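You operate a simulated robot arm through the tools that you are given. There is no shell and no other tool.

The job below is to be done with a simulated two-armed robot. You get a single attempt, and the scene is never put back.

## Task
Reduce the sauce in the red pan to its 300 ml line.
Fine: stir it even first with the wooden spoon, spoon back in No. 2 cup; boil it down on LOW; knob shut at the line, red lid on.

It is judged by the outcome, as a careful person would: the job done as asked, and still so three seconds after it is handed in. It fails if anything else is knocked over, pushed out of place, dropped, spilled or broken. Lids that push on must go on centred and level and be pressed home; caps that screw on are set level and turned clockwise until they are tight.

## Robot
Two 7-joint arms with fingered hands on one trunk that stands fixed in place. Base frame: the origin is at the foot of the trunk, x ahead of it, y to its left, z up; the work surface is at about z = 0.9. Lengths are in m, angles in rad, forces in N, time in s.
The left shoulder is at [0.021, 0.208, 1.523], the right one opposite. Payload 5 kg a hand.
Tool frame (each hand has its own): the origin (TCP) lies between the finger pads and is the grasp point; the fingertips stand 0.048 m ahead of it; z points along the fingers, y is the line along which they close. The gripper opens to 0.16 m. The gripper's body begins 0.056 m behind the TCP. The gripper is a hand of 4 fingers: y runs from the thumb to the fingers, the wrist lies at [-0.026, -0.142, -0.252] in the tool frame, and closing takes about 1.5 s.
Orientation is that of the tool frame in the base frame, as a unit quaternion [w, x, y, z]. With the fingers straight down and the wrist toward the robot, the tool's x, y and z point along [0, 1, 0], [1, 0, 0] and [0, 0, -1] of the base frame.

## Interface
- The arms move only by the tool servo_tool. It takes "left_plan", "right_plan" or both (then of equal length, played together; a hand with none holds still); each is a list of rows, each a list of 7 numbers: the shift along the base's x, y, z in units of 25 mm (1.0 is 25 mm), then the turn, a rotation vector about the base's x, y, z in units of 5 degrees (1.0 is 5 degrees), then the finger opening in mm, from 0 to 160. In form: [[x, y, z, ax, ay, az, claw], ...]. A call has 1 to 20 rows; each row shifts and turns the commanded pose from where the row before left it. A call with a number of a shift or a turn outside -1 to 1 is refused whole. Each row takes 0.2 s and may step no farther than 0.05 m and 0.15 rad from the row before; otherwise, or with a gripper value out of range, the whole call is refused. Where a pose cannot be reached the arm comes as near as it can. A force on the tool above 40 N (or 10 N above the force at the start of the call, whichever is more), or a blocked arm, ends the call early, and 0.2 s more pass. Each finger travels about 0.108 m/s and halts on what it meets, pressing with about 22 N; the grip force reading is that of the motor and also rises with nothing between the fingers. The clock runs only during rows and for 0.2 s after the last one: add rows that do not move to give the fingers time. The reply holds the time, the measured pose of the TCP, the force on the tool along the base axes, the opening and the grip force, in the units named above and with some noise, with the torque about the TCP (base axes, N m) and any sound that the robot's microphone picked up, and new pictures: "show" is both (left out), scene, wrist or none (wrist: the cameras of the hands that moved).
- Cameras (640 x 400 px; columns grow to the right, rows downward): "scene" is now at [0.0983, 0.0065, 1.7124]; the picture's right is [0.07, -1.00, 0.00], its down [-0.57, -0.04, -0.82] and it looks along [0.82, 0.06, -0.57] (base axes); focal length 270 px, centre (320, 200). "left" rides on the left gripper at [-0.087, -0.133, -0.189] in its tool frame; the picture's right is [-0.83, -0.26, 0.49], its down [0.51, -0.71, 0.49] and it looks along [0.22, 0.66, 0.72] (tool axes); focal length 238 px, centre (320, 200). "right" rides on the right gripper at [0.087, -0.133, -0.189] in its tool frame; the picture's right is [-0.83, 0.26, -0.49], its down [-0.51, -0.71, 0.49] and it looks along [-0.22, 0.66, 0.72] (tool axes); focal length 238 px, centre (320, 200). There is no depth. A picture from a camera that has moved, and an enlarged one, comes with that camera's place and axes in the base frame and with its lens.
- slide_trunk(by): slides the trunk up (or, below 0, down) by that many m; the arms and the scene camera ride with it, the base frame stays. It gives what a move gives, with no picture.
- hand_shape(shape, hand): the hand has 4 fingers and takes this shape, open, in about a second: jaw (thumb against the fingers, like two jaws); tri (thumb and two fingers); tip (a fingertip pinch); poke (one finger out to press); point (the index stretched); flat (the hand flat); cup (the hand cupped); fist (a fist). The gripper value then closes the fingers along that shape, each until it touches; the sizes above hold for jaw. It gives what a move gives, with no picture.
- aim_head(pan, tilt): turns the head with the scene camera to pan (to the left, within 1.501 rad either way) and tilt (down, from -0.506 to 1.204), counted from straight ahead of the robot. It gives what a move gives, and a new picture of the scene camera.
- enlarge(camera, box): a new picture of the part [left, top, right, bottom] of that camera's present view, enlarged. The clock stands still meanwhile.
- finish_job(): hands the job in; it is judged then, once.

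Nothing tells you positions but the pictures and the camera data. Unless the task says otherwise, let go and move clear before handing in.

The tools are called as a command line: name --argument value ..., lists and objects as JSON in quotes. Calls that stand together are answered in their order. servo_tool: Moves the arms, as the interface text tells. Its arguments: {"type":"object","properties":{"left_plan":{"type":"array"},"right_plan":{"type":"array"},"show":{"type":"string","enum":["both","scene","wrist","none"]}},"required":[]} The other tools are called the same way: slide_trunk (by) slides the trunk up or down; hand_shape (shape, hand) gives the hand a shape; aim_head (pan, tilt) turns the head that bears the scene camera; enlarge (camera, box) takes an enlarged picture of a part of a camera's view; finish_job () hands the job in.

At the start:

```text
time: 0.0
left_tool_pos: [0.742, 0.3367, 1.4408]
left_tool_rot: [0.0, 0.707, 0.707, 0.0]
left_force: [0.0, -0.3, 0.1]
left_ft_torque: [0.03, 0.0, -0.01]
left_grip_width: 0.1594
left_finger_force: 0.1
left_shape: jaw
right_tool_pos: [0.7717, -0.237, 1.485]
right_tool_rot: [0.0, 0.707, 0.707, 0.0]
right_force: [-0.1, -1.0, 0.8]
right_ft_torque: [-0.02, 0.01, 0.0]
right_grip_width: 0.1597
right_finger_force: 0.0
right_shape: jaw
trunk travel left (down, up): [-0.525, 0.165]
head pan, tilt: [0.068, 0.607]
```

scene: 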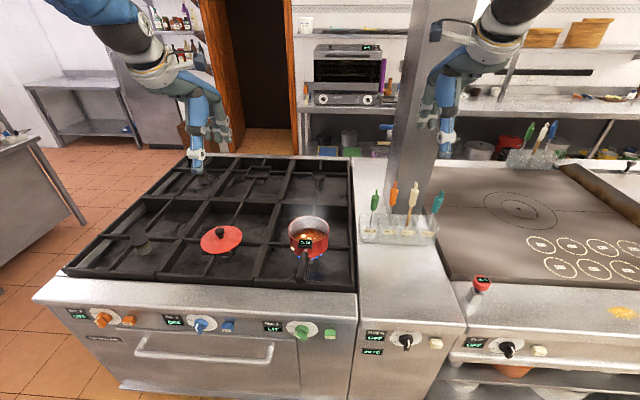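
right: 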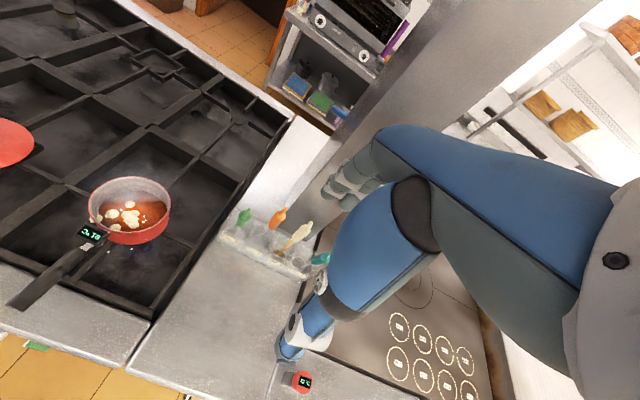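
left: 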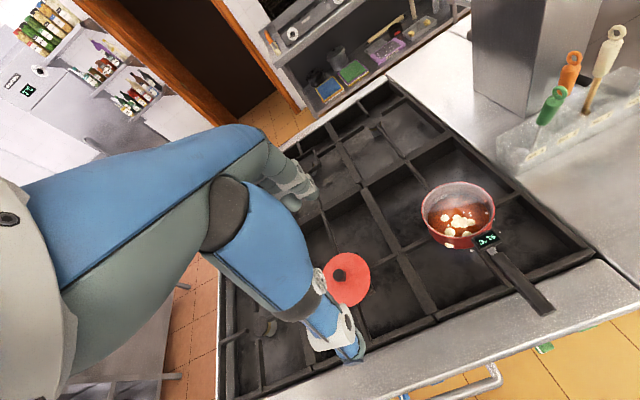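

I see the red pan on the front-right burner of the range, the red lid lying to its left, a cup rack with handled tools to the right, and knobs on the front. I'll enlarge the key areas before moving anything.

enlarge --camera "scene" --box '[260, 190, 360, 300]'

enlarge --camera "scene" --box '[350, 170, 450, 250]'

enlarge --camera "scene" --box '[50, 290, 210, 370]'

enlarge --camera "scene" --box '[210, 300, 370, 380]'

enlarge --camera "scene" --box '[350, 270, 550, 370]'

enlarge --camera "left" --box '[400, 160, 580, 330]'

enlarge --camera "left" --box '[480, 20, 640, 200]'

enlarge --camera "right" --box '[60, 160, 200, 270]'

enlarge --camera "right" --box '[200, 190, 350, 290]'

```text
3.64 times, centred on (310, 245) of scene
camera zoom: at [0.0983, 0.0065, 1.7124], right [0.07, -1.0, 0.0], down [-0.57, -0.04, -0.82], along [0.82, 0.06, -0.57], focal length 984 px, centre (356, 36)
```

zoom: 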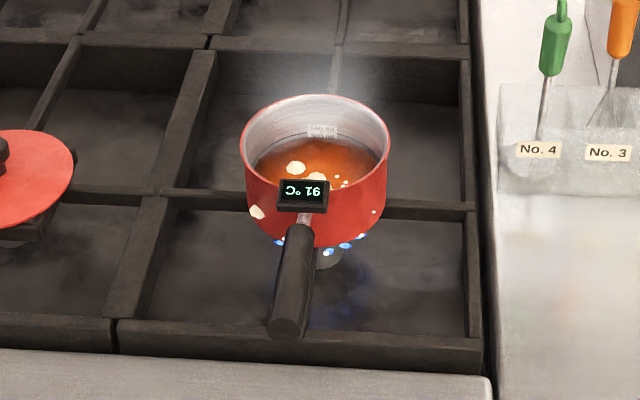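

```text
5.00 times, centred on (400, 210) of scene
camera zoom: at [0.0983, 0.0065, 1.7124], right [0.07, -1.0, 0.0], down [-0.57, -0.04, -0.82], along [0.82, 0.06, -0.57], focal length 1352 px, centre (-80, 150)
```

zoom: 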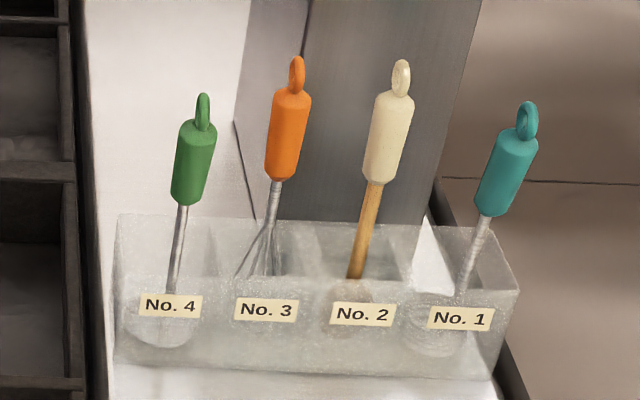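

```text
4.00 times, centred on (130, 330) of scene
camera zoom: at [0.0983, 0.0065, 1.7124], right [0.07, -1.0, 0.0], down [-0.57, -0.04, -0.82], along [0.82, 0.06, -0.57], focal length 1082 px, centre (1080, -320)
```

zoom: 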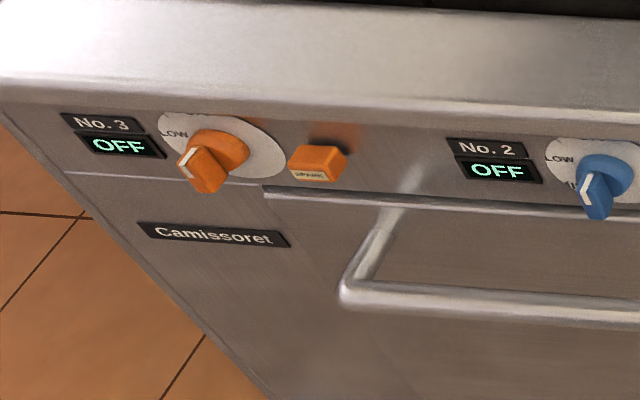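

```text
4.00 times, centred on (290, 340) of scene
camera zoom: at [0.0983, 0.0065, 1.7124], right [0.07, -1.0, 0.0], down [-0.57, -0.04, -0.82], along [0.82, 0.06, -0.57], focal length 1082 px, centre (440, -360)
```

zoom: 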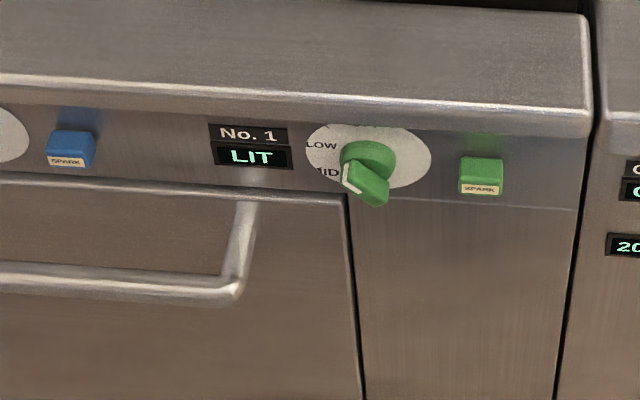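

```text
3.20 times, centred on (450, 320) of scene
camera zoom: at [0.0983, 0.0065, 1.7124], right [0.07, -1.0, 0.0], down [-0.57, -0.04, -0.82], along [0.82, 0.06, -0.57], focal length 866 px, centre (-96, -184)
```

zoom: 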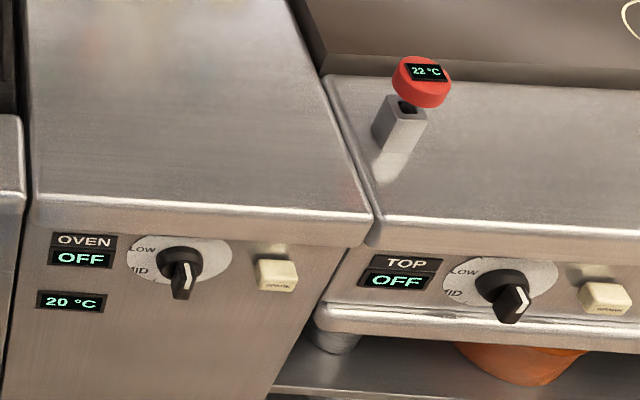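

```text
2.35 times, centred on (490, 245) of left
camera zoom: at [0.6088, 0.2487, 1.6302], right [-0.26, -0.83, -0.49], down [-0.71, 0.51, -0.49], along [0.66, 0.22, -0.72], focal length 561 px, centre (-80, 94)
```

zoom: 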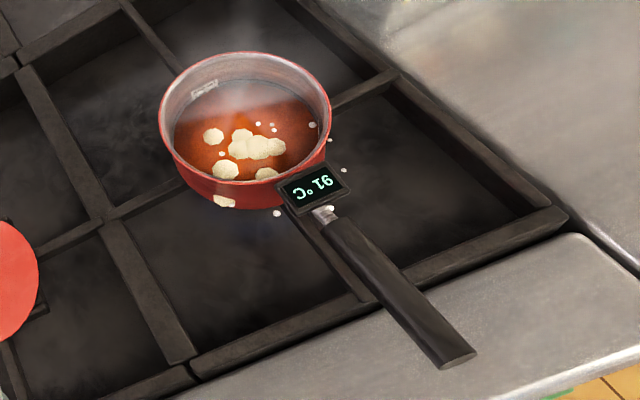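

```text
2.22 times, centred on (560, 110) of left
camera zoom: at [0.6088, 0.2487, 1.6302], right [-0.26, -0.83, -0.49], down [-0.71, 0.51, -0.49], along [0.66, 0.22, -0.72], focal length 530 px, centre (-213, 400)
```

zoom: 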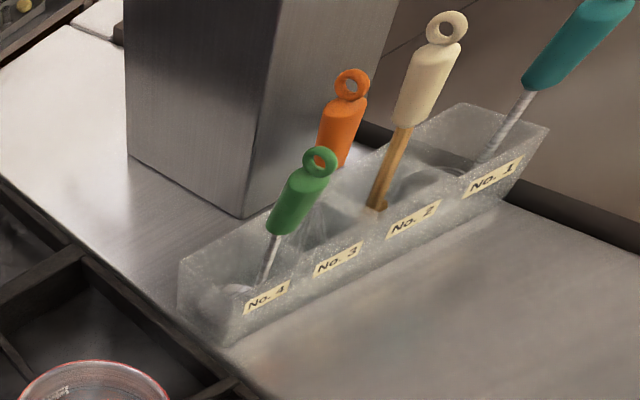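

```text
3.64 times, centred on (130, 215) of right
camera zoom: at [0.6372, -0.1499, 1.6721], right [0.26, -0.83, 0.49], down [-0.71, -0.51, -0.49], along [0.66, -0.22, -0.72], focal length 867 px, centre (1011, 146)
```

zoom: 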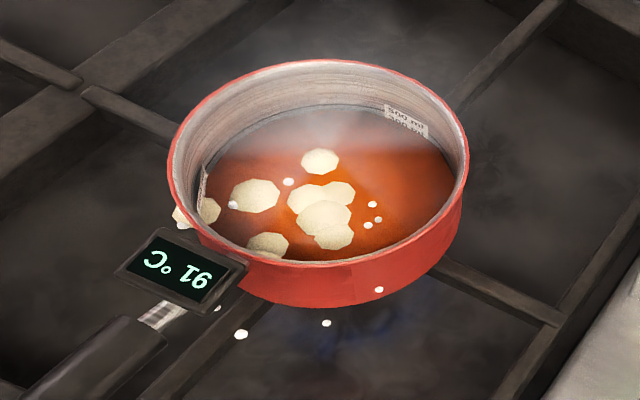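

```text
4.00 times, centred on (275, 240) of right
camera zoom: at [0.6372, -0.1499, 1.6721], right [0.26, -0.83, 0.49], down [-0.71, -0.51, -0.49], along [0.66, -0.22, -0.72], focal length 953 px, centre (500, 40)
```

zoom: 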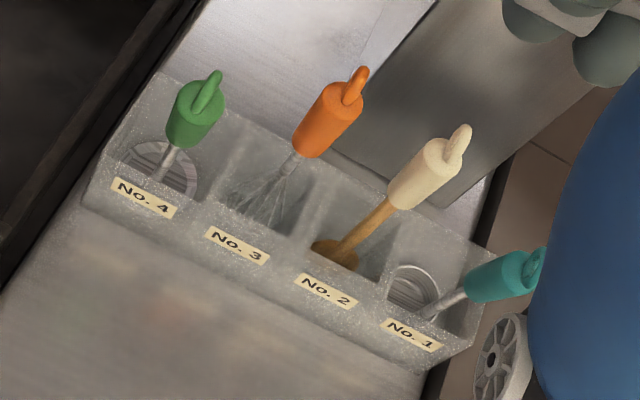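

I take the pan to be at about (0.89, 0.11), its rim near z 1.02. The wooden spoon with the cream handle stands upright in No. 2 cup at about (1.00, -0.29), and the lid is at about (0.88, 0.46). The pan's knob is the green No. 1, which shows LIT, so I'll zoom in harder on its dial, the volume marks and the lid.

enlarge --camera "scene" --box '[284, 316, 324, 341]'

enlarge --camera "scene" --box '[84, 308, 124, 333]'

enlarge --camera "scene" --box '[384, 328, 424, 353]'

enlarge --camera "scene" --box '[280, 210, 336, 245]'

enlarge --camera "right" --box '[130, 170, 178, 200]'

enlarge --camera "left" --box '[310, 240, 390, 310]'

enlarge --camera "scene" --box '[190, 215, 260, 265]'

```text
16.00 times, centred on (304, 328) of scene
camera zoom: at [0.0983, 0.0065, 1.7124], right [0.07, -1.0, 0.0], down [-0.57, -0.04, -0.82], along [0.82, 0.06, -0.57], focal length 4328 px, centre (576, -1856)
```

zoom: 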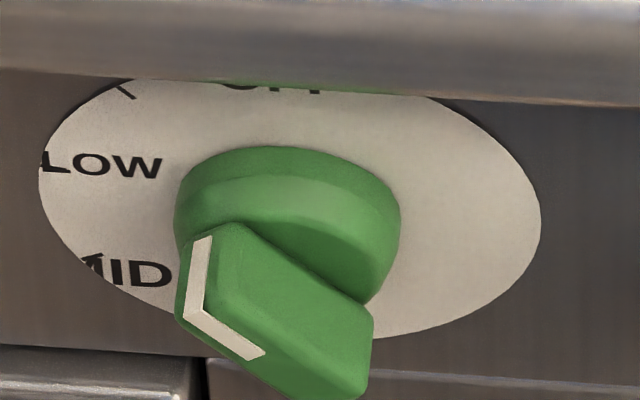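

```text
16.00 times, centred on (104, 320) of scene
camera zoom: at [0.0983, 0.0065, 1.7124], right [0.07, -1.0, 0.0], down [-0.57, -0.04, -0.82], along [0.82, 0.06, -0.57], focal length 4328 px, centre (3776, -1728)
```

zoom: 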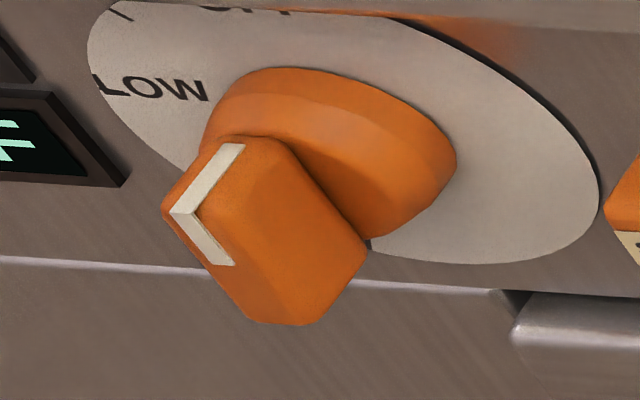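

```text
16.00 times, centred on (404, 340) of scene
camera zoom: at [0.0983, 0.0065, 1.7124], right [0.07, -1.0, 0.0], down [-0.57, -0.04, -0.82], along [0.82, 0.06, -0.57], focal length 4328 px, centre (-1024, -2048)
```

zoom: 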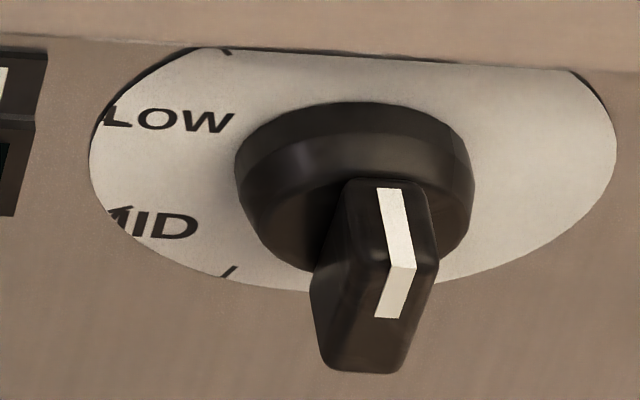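

```text
11.43 times, centred on (308, 228) of scene
camera zoom: at [0.0983, 0.0065, 1.7124], right [0.07, -1.0, 0.0], down [-0.57, -0.04, -0.82], along [0.82, 0.06, -0.57], focal length 3091 px, centre (457, -114)
```

zoom: 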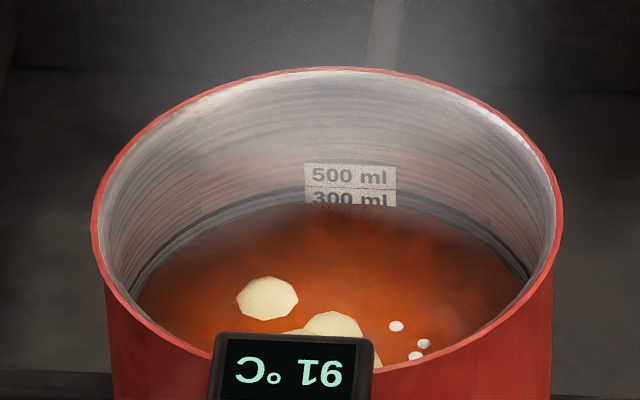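

```text
13.33 times, centred on (154, 185) of right
camera zoom: at [0.6372, -0.1499, 1.6721], right [0.26, -0.83, 0.49], down [-0.71, -0.51, -0.49], along [0.66, -0.22, -0.72], focal length 3178 px, centre (2533, 400)
```

zoom: 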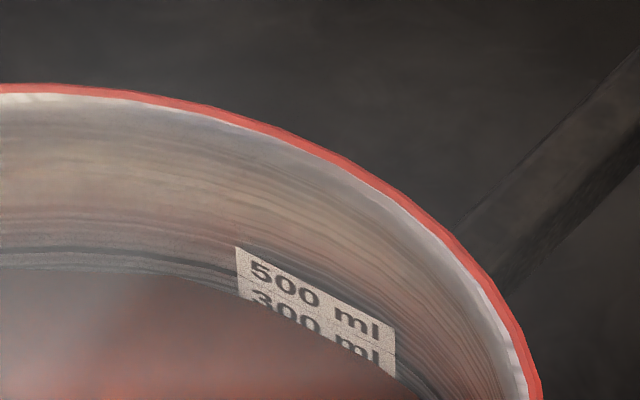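

```text
5.71 times, centred on (350, 275) of left
camera zoom: at [0.6088, 0.2487, 1.6302], right [-0.26, -0.83, -0.49], down [-0.71, 0.51, -0.49], along [0.66, 0.22, -0.72], focal length 1362 px, centre (149, -229)
```

zoom: 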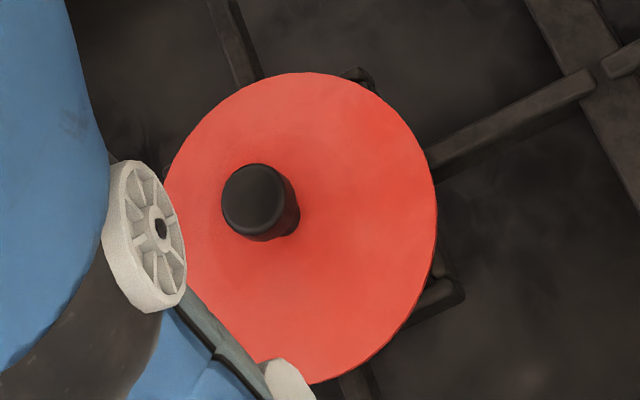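

```text
8.00 times, centred on (225, 240) of scene
camera zoom: at [0.0983, 0.0065, 1.7124], right [0.07, -1.0, 0.0], down [-0.57, -0.04, -0.82], along [0.82, 0.06, -0.57], focal length 2164 px, centre (1080, -120)
```

zoom: 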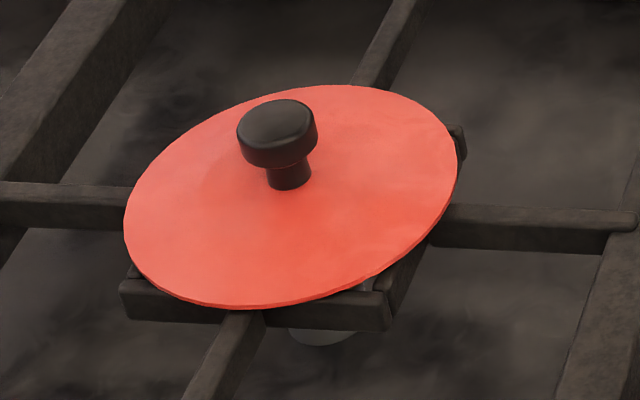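

The knob's bar appears to sit between OFF and LOW, or near LOW, with OFF at the top of the dial, LOW on the left and MID below it. The sauce is already touching the "300 ml" text, so timing matters. I'll bring the left hand back and down to look at the dial square-on, and move the right hand above the wooden spoon.

servo_tool --left_plan '[[-1, -0.4, -1, 0, -0.75, 0, 100], [-1, -0.4, -1, 0, -0.75, 0, 100], [-1, -0.4, -1, 0, -0.75, 0, 100], [-1, -0.4, -1, 0, -0.75, 0, 100], [-1, -0.4, -1, 0, -0.75, 0, 100], [-1, -0.4, -1, 0, -0.75, 0, 100], [-1, -0.4, -1, 0, -0.75, 0, 100], [-1, -0.4, -1, 0, -0.75, 0, 100], [-1, -0.4, -1, 0, -0.75, 0, 100], [-1, -0.4, -1, 0, -0.75, 0, 100], [-1, -0.4, -1, 0, -0.75, 0, 100], [-1, -0.4, -1, 0, -0.75, 0, 100]]' --right_plan '[[0.7, -0.19, -0.5, 0, -0.167, 0, 80], [0.7, -0.19, -0.5, 0, -0.167, 0, 80], [0.7, -0.19, -0.5, 0, -0.167, 0, 80], [0.7, -0.19, -0.5, 0, -0.167, 0, 80], [0.7, -0.19, -0.5, 0, -0.167, 0, 80], [0.7, -0.19, -0.5, 0, -0.167, 0, 80], [0.7, -0.19, -0.5, 0, -0.167, 0, 80], [0.7, -0.19, -0.5, 0, -0.167, 0, 80], [0.7, -0.19, -0.5, 0, -0.167, 0, 80], [0.7, -0.19, -0.5, 0, -0.167, 0, 80], [0.7, -0.19, -0.5, 0, -0.167, 0, 80], [0.7, -0.19, -0.5, 0, -0.167, 0, 80]]'

```text
time: 2.5
left_tool_pos: [0.4989, 0.2994, 1.1395]
left_tool_rot: [0.224, 0.602, 0.717, 0.273]
left_force: [-0.3, -0.3, -0.1]
left_ft_torque: [0.02, 0.02, 0.06]
left_grip_width: 0.0999
left_finger_force: 0.1
left_shape: jaw
left hand out of reach, approached as far as the arm can: row 7, 8, 9, 12
right_tool_pos: [0.9708, -0.2963, 1.3424]
right_tool_rot: [0.058, 0.705, 0.704, 0.06]
right_force: [0.8, -1.1, 1.1]
right_ft_torque: [0.05, 0.11, 0.04]
right_grip_width: 0.0803
right_finger_force: 0.0
right_shape: jaw
trunk travel left (down, up): [-0.525, 0.165]
head pan, tilt: [0.068, 0.607]
stopped in row 12 (left hand): the force on the tool passed its limit at 47 N (the readings are from after the stop); the commanded pose is now the measured one
camera scene: at [0.0991, 0.0051, 1.7125], right [0.07, -1.0, 0.0], down [-0.57, -0.04, -0.82], along [0.82, 0.06, -0.57], focal length 270 px, centre (320, 200)
camera right: at [0.8076, -0.2078, 1.5051], right [0.17, -0.84, 0.52], down [-0.62, -0.5, -0.6], along [0.77, -0.22, -0.6], focal length 238 px, centre (320, 200)
camera left: at [0.2951, 0.1743, 1.1939], right [0.27, -0.79, -0.54], down [-0.3, 0.47, -0.83], along [0.92, 0.39, -0.11], focal length 238 px, centre (320, 200)
```

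scene: 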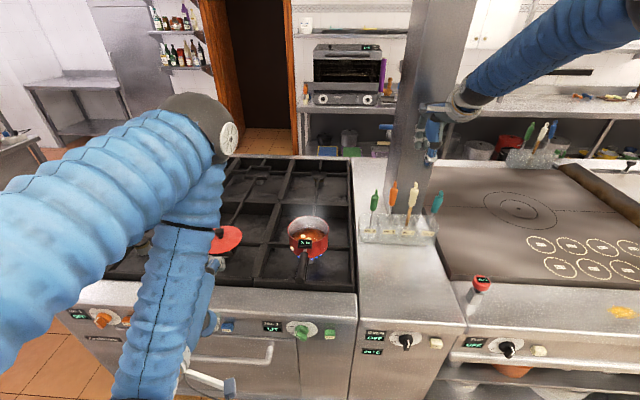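
right: 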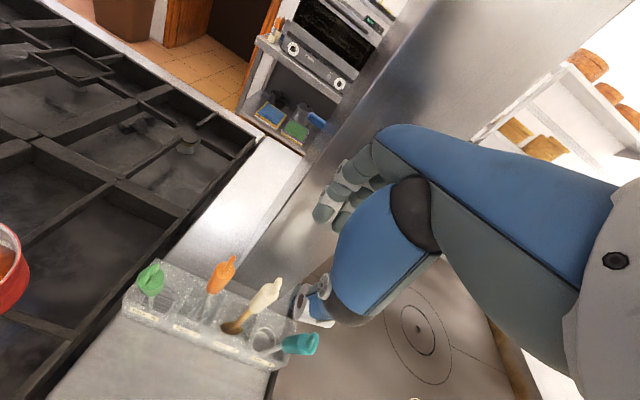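
left: 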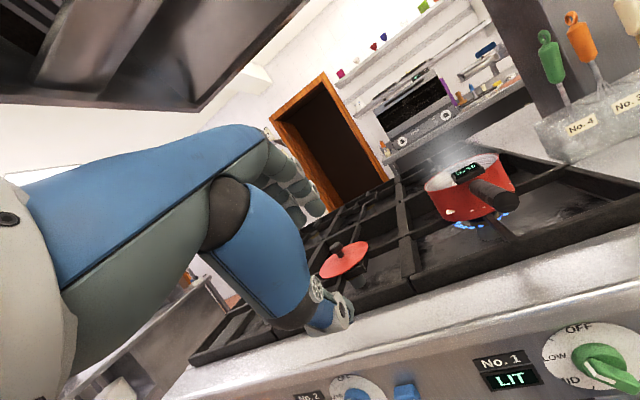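

The left hand stopped early: its arm folds awkwardly this close in, but it is clear of every object. Its camera now sees the No. 1 dial, so I'll enlarge that, and also the spoon from the right camera and the pan.

enlarge --camera "left" --box '[520, 310, 640, 400]'

enlarge --camera "left" --box '[400, 130, 540, 240]'

enlarge --camera "right" --box '[110, 250, 350, 380]'

enlarge --camera "scene" --box '[370, 90, 480, 240]'

enlarge --camera "scene" --box '[280, 210, 336, 245]'

```text
4.44 times, centred on (580, 355) of left
camera zoom: at [0.2951, 0.1743, 1.1939], right [0.27, -0.79, -0.54], down [-0.3, 0.47, -0.83], along [0.92, 0.39, -0.11], focal length 1059 px, centre (-836, -489)
```

zoom: 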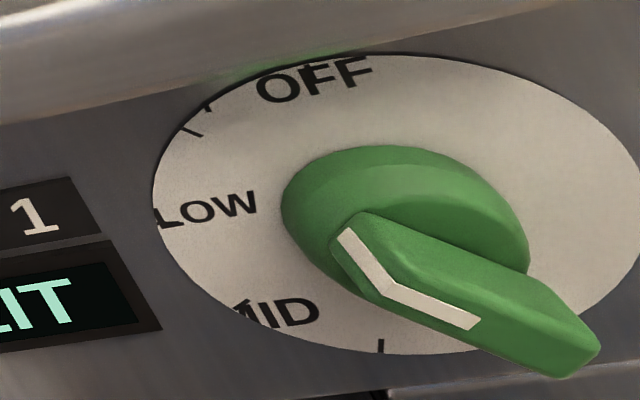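

```text
3.64 times, centred on (470, 185) of left
camera zoom: at [0.2951, 0.1743, 1.1939], right [0.27, -0.79, -0.54], down [-0.3, 0.47, -0.83], along [0.92, 0.39, -0.11], focal length 867 px, centre (-226, 254)
```

zoom: 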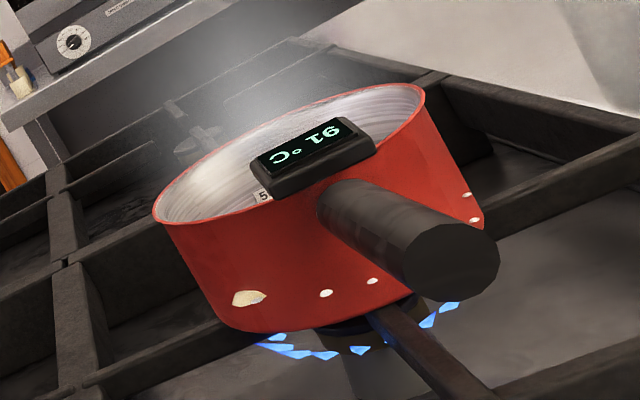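

```text
2.67 times, centred on (230, 315) of right
camera zoom: at [0.8076, -0.2078, 1.5051], right [0.17, -0.84, 0.52], down [-0.62, -0.5, -0.6], along [0.77, -0.22, -0.6], focal length 636 px, centre (560, -107)
```

zoom: 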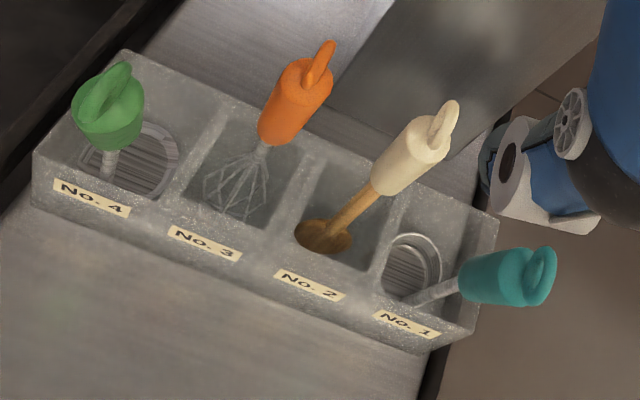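

```text
2.67 times, centred on (425, 165) of scene
camera zoom: at [0.0991, 0.0051, 1.7125], right [0.07, -1.0, 0.0], down [-0.57, -0.04, -0.82], along [0.82, 0.06, -0.57], focal length 721 px, centre (40, 293)
```

zoom: 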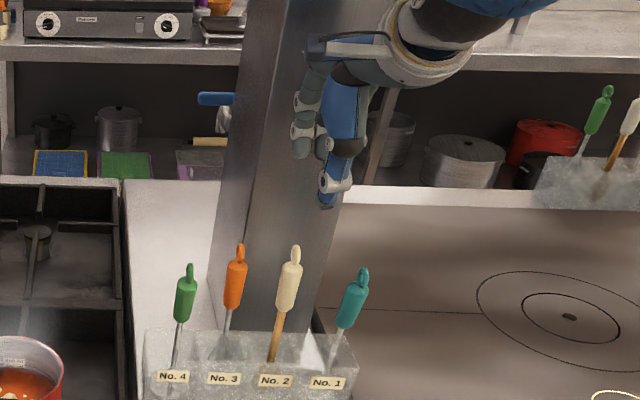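

```text
11.43 times, centred on (308, 228) of scene
camera zoom: at [0.0991, 0.0051, 1.7125], right [0.07, -1.0, 0.0], down [-0.57, -0.04, -0.82], along [0.82, 0.06, -0.57], focal length 3091 px, centre (457, -114)
```

zoom: 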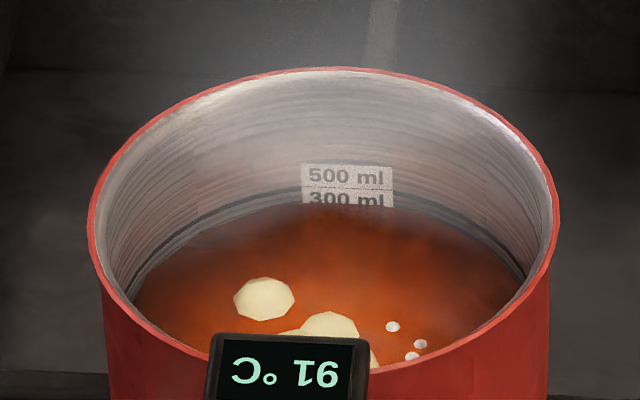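

enlarge --camera "left" --box '[544, 316, 600, 351]'

enlarge --camera "left" --box '[320, 360, 400, 400]'

enlarge --camera "left" --box '[560, 340, 640, 390]'

```text
11.43 times, centred on (572, 334) of left
camera zoom: at [0.2951, 0.1743, 1.1939], right [0.27, -0.79, -0.54], down [-0.3, 0.47, -0.83], along [0.92, 0.39, -0.11], focal length 2724 px, centre (-2560, -1326)
```

zoom: 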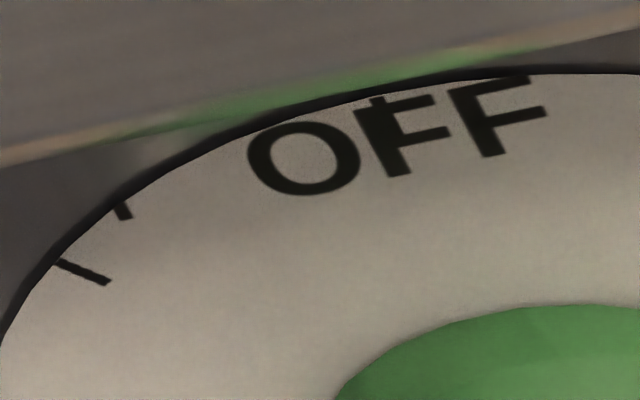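

```text
8.00 times, centred on (360, 380) of left
camera zoom: at [0.2951, 0.1743, 1.1939], right [0.27, -0.79, -0.54], down [-0.3, 0.47, -0.83], along [0.92, 0.39, -0.11], focal length 1907 px, centre (0, -1240)
```

zoom: 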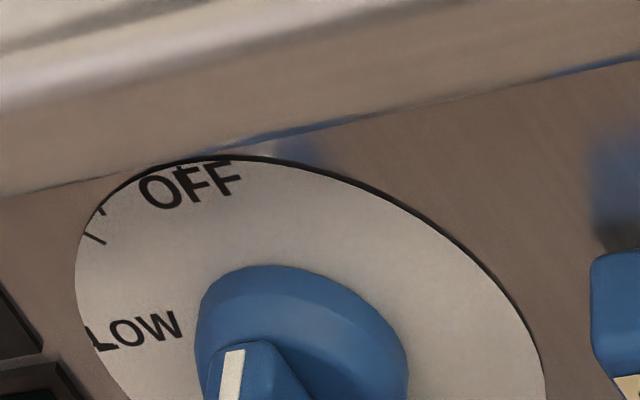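

```text
8.00 times, centred on (600, 365) of left
camera zoom: at [0.2951, 0.1743, 1.1939], right [0.27, -0.79, -0.54], down [-0.3, 0.47, -0.83], along [0.92, 0.39, -0.11], focal length 1907 px, centre (-1920, -1120)
```

zoom: 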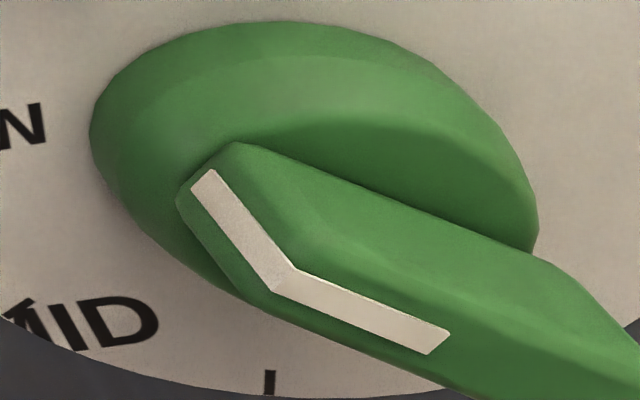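

The pointer sits on a tick about 40° from OFF. LOW is at about 80° and MID at about 120°, and the pan is holding at 91 °C, so nothing is urgent. I'll stir first: the right hand goes over the spoon at about (0.996, -0.298), and I'll check the alignment before descending.

servo_tool --right_plan '[[0.5, -0.05, -0.9, 0, 0, 0, 80], [0.5, -0.03, -0.9, 0, 0, 0, 80], [0, 0, -0.9, 0, 0, 0, 80], [0, 0, -0.9, 0, 0, 0, 80], [0, 0, 0, 0, 0, 0, 80]]'

enlarge --camera "scene" --box '[370, 110, 470, 240]'

enlarge --camera "right" --box '[160, 230, 400, 400]'

```text
time: 3.7
left_tool_pos: [0.4983, 0.3015, 1.1389]
left_tool_rot: [0.224, 0.601, 0.717, 0.273]
left_force: [0.2, -0.4, -0.5]
left_ft_torque: [-0.01, -0.02, -0.03]
left_grip_width: 0.1002
left_finger_force: 0.2
left_shape: jaw
right_tool_pos: [0.9941, -0.2939, 1.2534]
right_tool_rot: [0.059, 0.704, 0.705, 0.06]
right_force: [-1.0, -0.8, 0.8]
right_ft_torque: [-0.02, -0.03, 0.0]
right_grip_width: 0.0802
right_finger_force: 0.0
right_shape: jaw
trunk travel left (down, up): [-0.525, 0.165]
head pan, tilt: [0.068, 0.607]
camera scene: at [0.0972, 0.0066, 1.7126], right [0.07, -1.0, 0.0], down [-0.57, -0.04, -0.82], along [0.82, 0.06, -0.57], focal length 270 px, centre (320, 200)
camera right: at [0.8311, -0.2071, 1.4158], right [0.17, -0.84, 0.52], down [-0.62, -0.51, -0.6], along [0.77, -0.22, -0.6], focal length 238 px, centre (320, 200)
```

scene: 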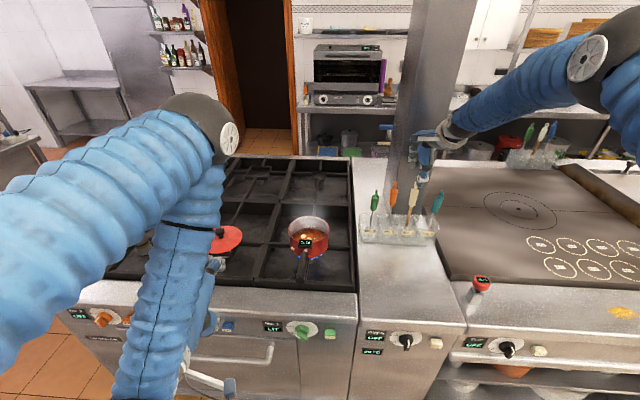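
right: 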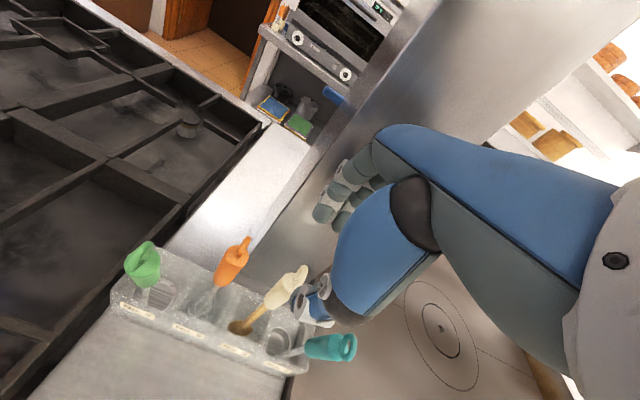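

```text
3.08 times, centred on (420, 175) of scene
camera zoom: at [0.0972, 0.0066, 1.7126], right [0.07, -1.0, 0.0], down [-0.57, -0.04, -0.82], along [0.82, 0.06, -0.57], focal length 832 px, centre (12, 277)
```

zoom: 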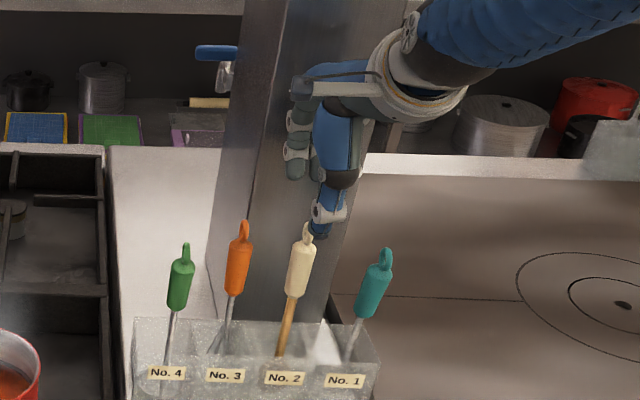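

```text
2.35 times, centred on (280, 315) of right
camera zoom: at [0.8311, -0.2071, 1.4158], right [0.17, -0.84, 0.52], down [-0.62, -0.51, -0.6], along [0.77, -0.22, -0.6], focal length 561 px, centre (414, -71)
```

zoom: 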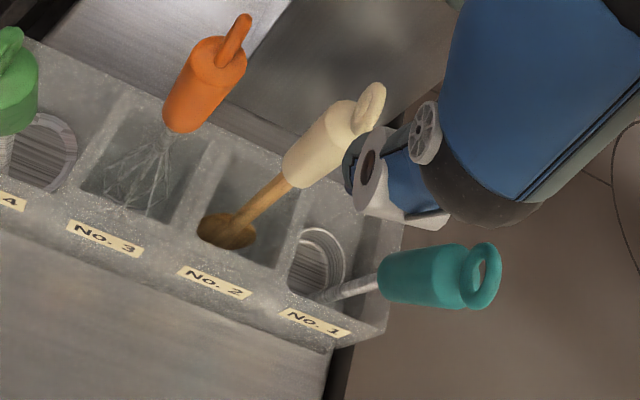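

Thumb and fingers straddle the spoon handle with about 25–30 mm of clearance on each side. I'll lower straight down to about z 1.14 and then look again.

servo_tool --right_plan '[[0.05, -0.05, -0.9, 0, 0, 0, 80], [0.05, -0.05, -0.9, 0, 0, 0, 80], [0, 0, -0.9, 0, 0, 0, 80], [0, 0, -0.9, 0, 0, 0, 80], [0, 0, -0.9, 0, 0, 0, 80], [0, 0, 0, 0, 0, 0, 80]]'

enlarge --camera "scene" --box '[370, 130, 470, 250]'

enlarge --camera "right" --box '[160, 230, 400, 400]'

```text
time: 5.1
left_tool_pos: [0.4982, 0.3006, 1.1387]
left_tool_rot: [0.224, 0.601, 0.717, 0.273]
left_force: [-0.2, 0.3, 0.4]
left_ft_torque: [-0.01, 0.0, 0.01]
left_grip_width: 0.1003
left_finger_force: 0.1
left_shape: jaw
right_tool_pos: [0.9981, -0.2977, 1.1407]
right_tool_rot: [0.058, 0.704, 0.705, 0.059]
right_force: [-0.1, 0.2, -0.5]
right_ft_torque: [-0.03, -0.01, -0.02]
right_grip_width: 0.0802
right_finger_force: 0.0
right_shape: jaw
trunk travel left (down, up): [-0.525, 0.165]
head pan, tilt: [0.068, 0.607]
camera scene: at [0.0979, 0.0066, 1.7125], right [0.07, -1.0, 0.0], down [-0.57, -0.04, -0.82], along [0.82, 0.06, -0.57], focal length 270 px, centre (320, 200)
camera right: at [0.8349, -0.2105, 1.303], right [0.17, -0.84, 0.52], down [-0.62, -0.51, -0.6], along [0.77, -0.22, -0.6], focal length 238 px, centre (320, 200)
```

scene: 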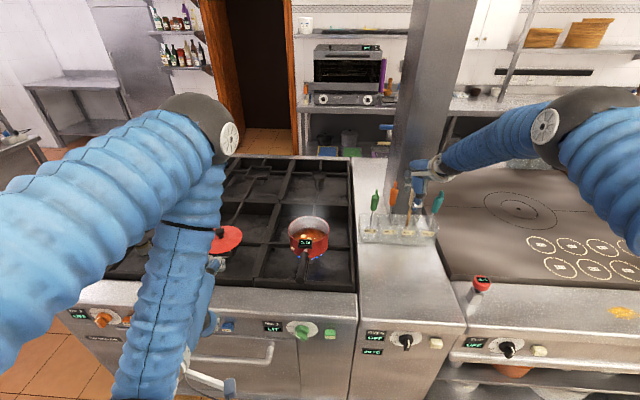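
right: 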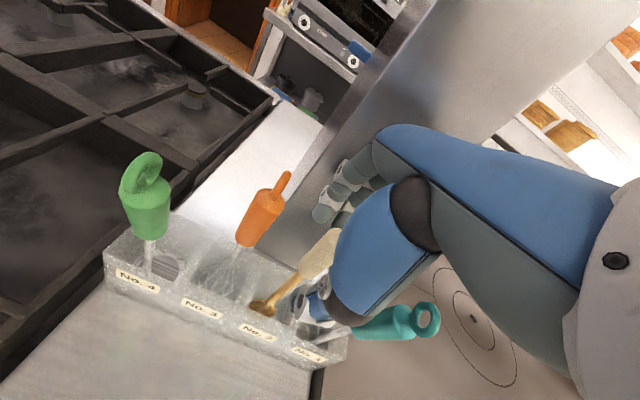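

```text
3.33 times, centred on (420, 190) of scene
camera zoom: at [0.0979, 0.0066, 1.7125], right [0.07, -1.0, 0.0], down [-0.57, -0.04, -0.82], along [0.82, 0.06, -0.57], focal length 902 px, centre (-13, 233)
```

zoom: 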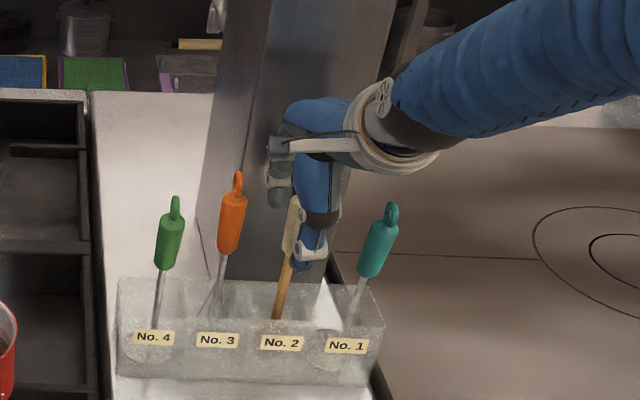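

```text
2.35 times, centred on (280, 315) of right
camera zoom: at [0.8349, -0.2105, 1.303], right [0.17, -0.84, 0.52], down [-0.62, -0.51, -0.6], along [0.77, -0.22, -0.6], focal length 561 px, centre (414, -71)
```

zoom: 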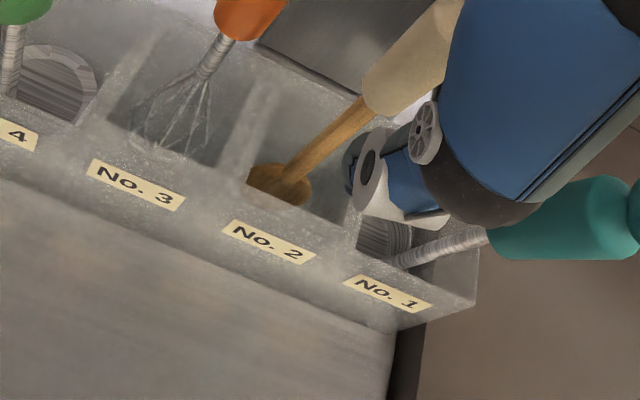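

The handle sits between the thumb and fingers with no contact. I'll close the grip in place.

servo_tool --right_plan '[[0, 0, 0, 0, 0, 0, 60], [0, 0, 0, 0, 0, 0, 40], [0, 0, 0, 0, 0, 0, 20], [0, 0, 0, 0, 0, 0, 0], [0, 0, 0, 0, 0, 0, 0], [0, 0, 0, 0, 0, 0, 0], [0, 0, 0, 0, 0, 0, 0]]'

enlarge --camera "scene" --box '[370, 130, 470, 250]'

enlarge --camera "right" --box '[160, 230, 400, 400]'

```text
time: 6.7
left_tool_pos: [0.4981, 0.3003, 1.1395]
left_tool_rot: [0.224, 0.602, 0.716, 0.272]
left_force: [0.0, 0.2, -0.6]
left_ft_torque: [0.02, -0.03, -0.03]
left_grip_width: 0.1001
left_finger_force: 0.2
left_shape: jaw
right_tool_pos: [0.9978, -0.2976, 1.1387]
right_tool_rot: [0.059, 0.705, 0.705, 0.06]
right_force: [1.0, 0.1, 0.2]
right_ft_torque: [-0.01, -0.01, 0.02]
right_grip_width: 0.0159
right_finger_force: 22.3
right_shape: jaw
trunk travel left (down, up): [-0.525, 0.165]
head pan, tilt: [0.068, 0.607]
camera scene: at [0.0984, 0.0063, 1.7124], right [0.07, -1.0, 0.0], down [-0.57, -0.04, -0.82], along [0.82, 0.06, -0.57], focal length 270 px, centre (320, 200)
camera right: at [0.8353, -0.2107, 1.3026], right [0.17, -0.84, 0.52], down [-0.62, -0.51, -0.6], along [0.77, -0.22, -0.6], focal length 238 px, centre (320, 200)
```

scene: 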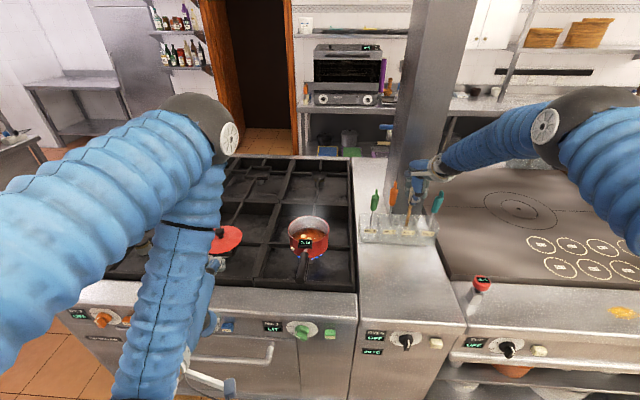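
right: 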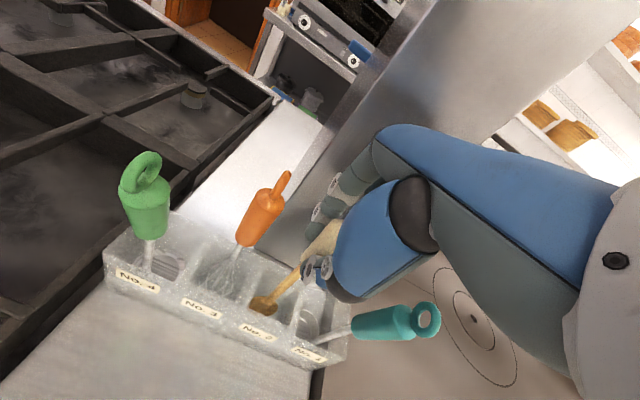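

```text
3.33 times, centred on (420, 190) of scene
camera zoom: at [0.0984, 0.0063, 1.7124], right [0.07, -1.0, 0.0], down [-0.57, -0.04, -0.82], along [0.82, 0.06, -0.57], focal length 902 px, centre (-13, 233)
```

zoom: 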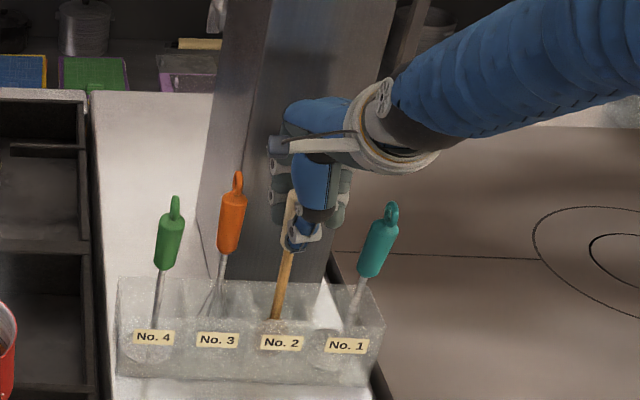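

```text
2.35 times, centred on (280, 315) of right
camera zoom: at [0.8353, -0.2107, 1.3026], right [0.17, -0.84, 0.52], down [-0.62, -0.51, -0.6], along [0.77, -0.22, -0.6], focal length 561 px, centre (414, -71)
```

zoom: 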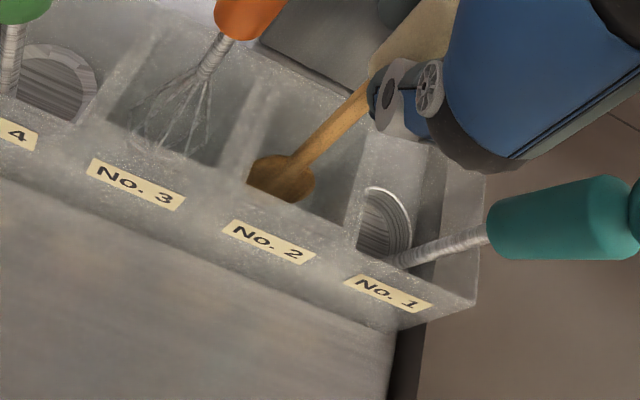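

The grip holds at 22 N and the spoon still looks upright. I'll lift it straight up by about 0.16 m.

servo_tool --right_plan '[[0, 0, 0.5, 0, 0, 0, 0], [0, 0, 0.8, 0, 0, 0, 0], [0, 0, 0.9, 0, 0, 0, 0], [0, 0, 0.9, 0, 0, 0, 0], [0, 0, 0.9, 0, 0, 0, 0], [0, 0, 0.9, 0, 0, 0, 0], [0, 0, 0.9, 0, 0, 0, 0], [0, 0, 0.6, 0, 0, 0, 0], [0, 0, 0, 0, 0, 0, 0]]'

enlarge --camera "scene" --box '[370, 90, 470, 240]'

enlarge --camera "right" --box '[100, 180, 400, 400]'

```text
time: 8.7
left_tool_pos: [0.4983, 0.3004, 1.1396]
left_tool_rot: [0.224, 0.602, 0.717, 0.272]
left_force: [0.6, 0.4, 0.4]
left_ft_torque: [0.04, 0.02, 0.02]
left_grip_width: 0.1003
left_finger_force: 0.0
left_shape: jaw
right_tool_pos: [0.9984, -0.2974, 1.2988]
right_tool_rot: [0.058, 0.704, 0.705, 0.06]
right_force: [0.9, 1.1, -0.1]
right_ft_torque: [-0.01, 0.01, -0.02]
right_grip_width: 0.0157
right_finger_force: 22.1
right_shape: jaw
trunk travel left (down, up): [-0.525, 0.165]
head pan, tilt: [0.068, 0.607]
camera scene: at [0.0988, 0.0062, 1.7124], right [0.07, -1.0, 0.0], down [-0.57, -0.04, -0.82], along [0.82, 0.06, -0.57], focal length 270 px, centre (320, 200)
camera right: at [0.835, -0.2111, 1.462], right [0.17, -0.84, 0.52], down [-0.62, -0.51, -0.6], along [0.77, -0.22, -0.6], focal length 238 px, centre (320, 200)
```

scene: 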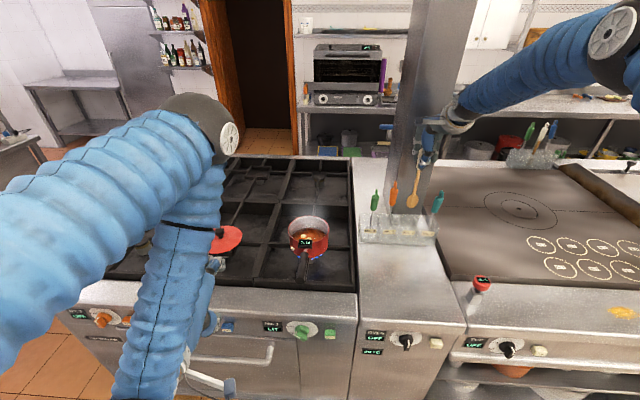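
right: 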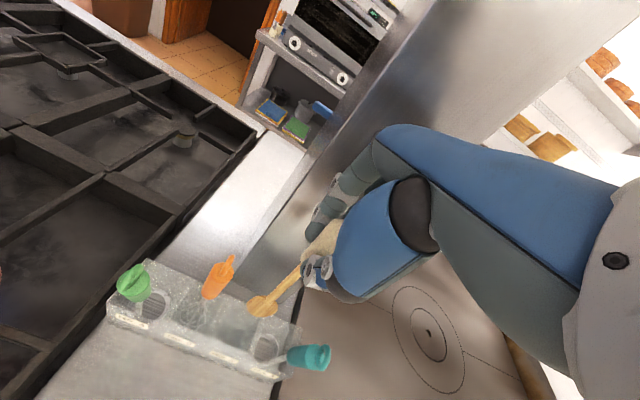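

```text
2.67 times, centred on (420, 165) of scene
camera zoom: at [0.0988, 0.0062, 1.7124], right [0.07, -1.0, 0.0], down [-0.57, -0.04, -0.82], along [0.82, 0.06, -0.57], focal length 721 px, centre (53, 293)
```

zoom: 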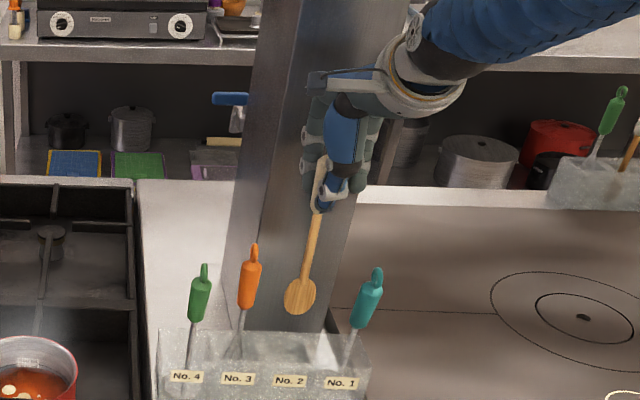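

```text
1.82 times, centred on (250, 290) of right
camera zoom: at [0.835, -0.2111, 1.462], right [0.17, -0.84, 0.52], down [-0.62, -0.51, -0.6], along [0.77, -0.22, -0.6], focal length 433 px, centre (447, 36)
```

zoom: 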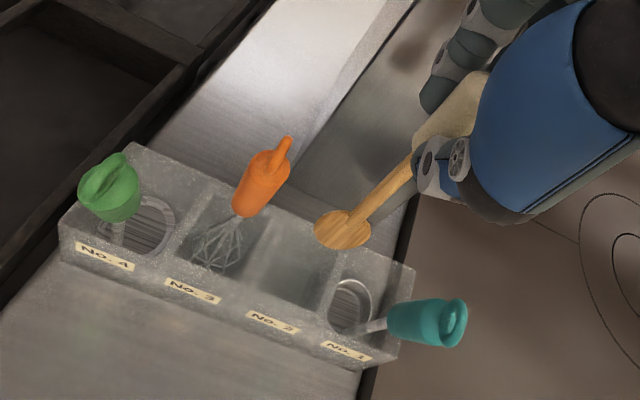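

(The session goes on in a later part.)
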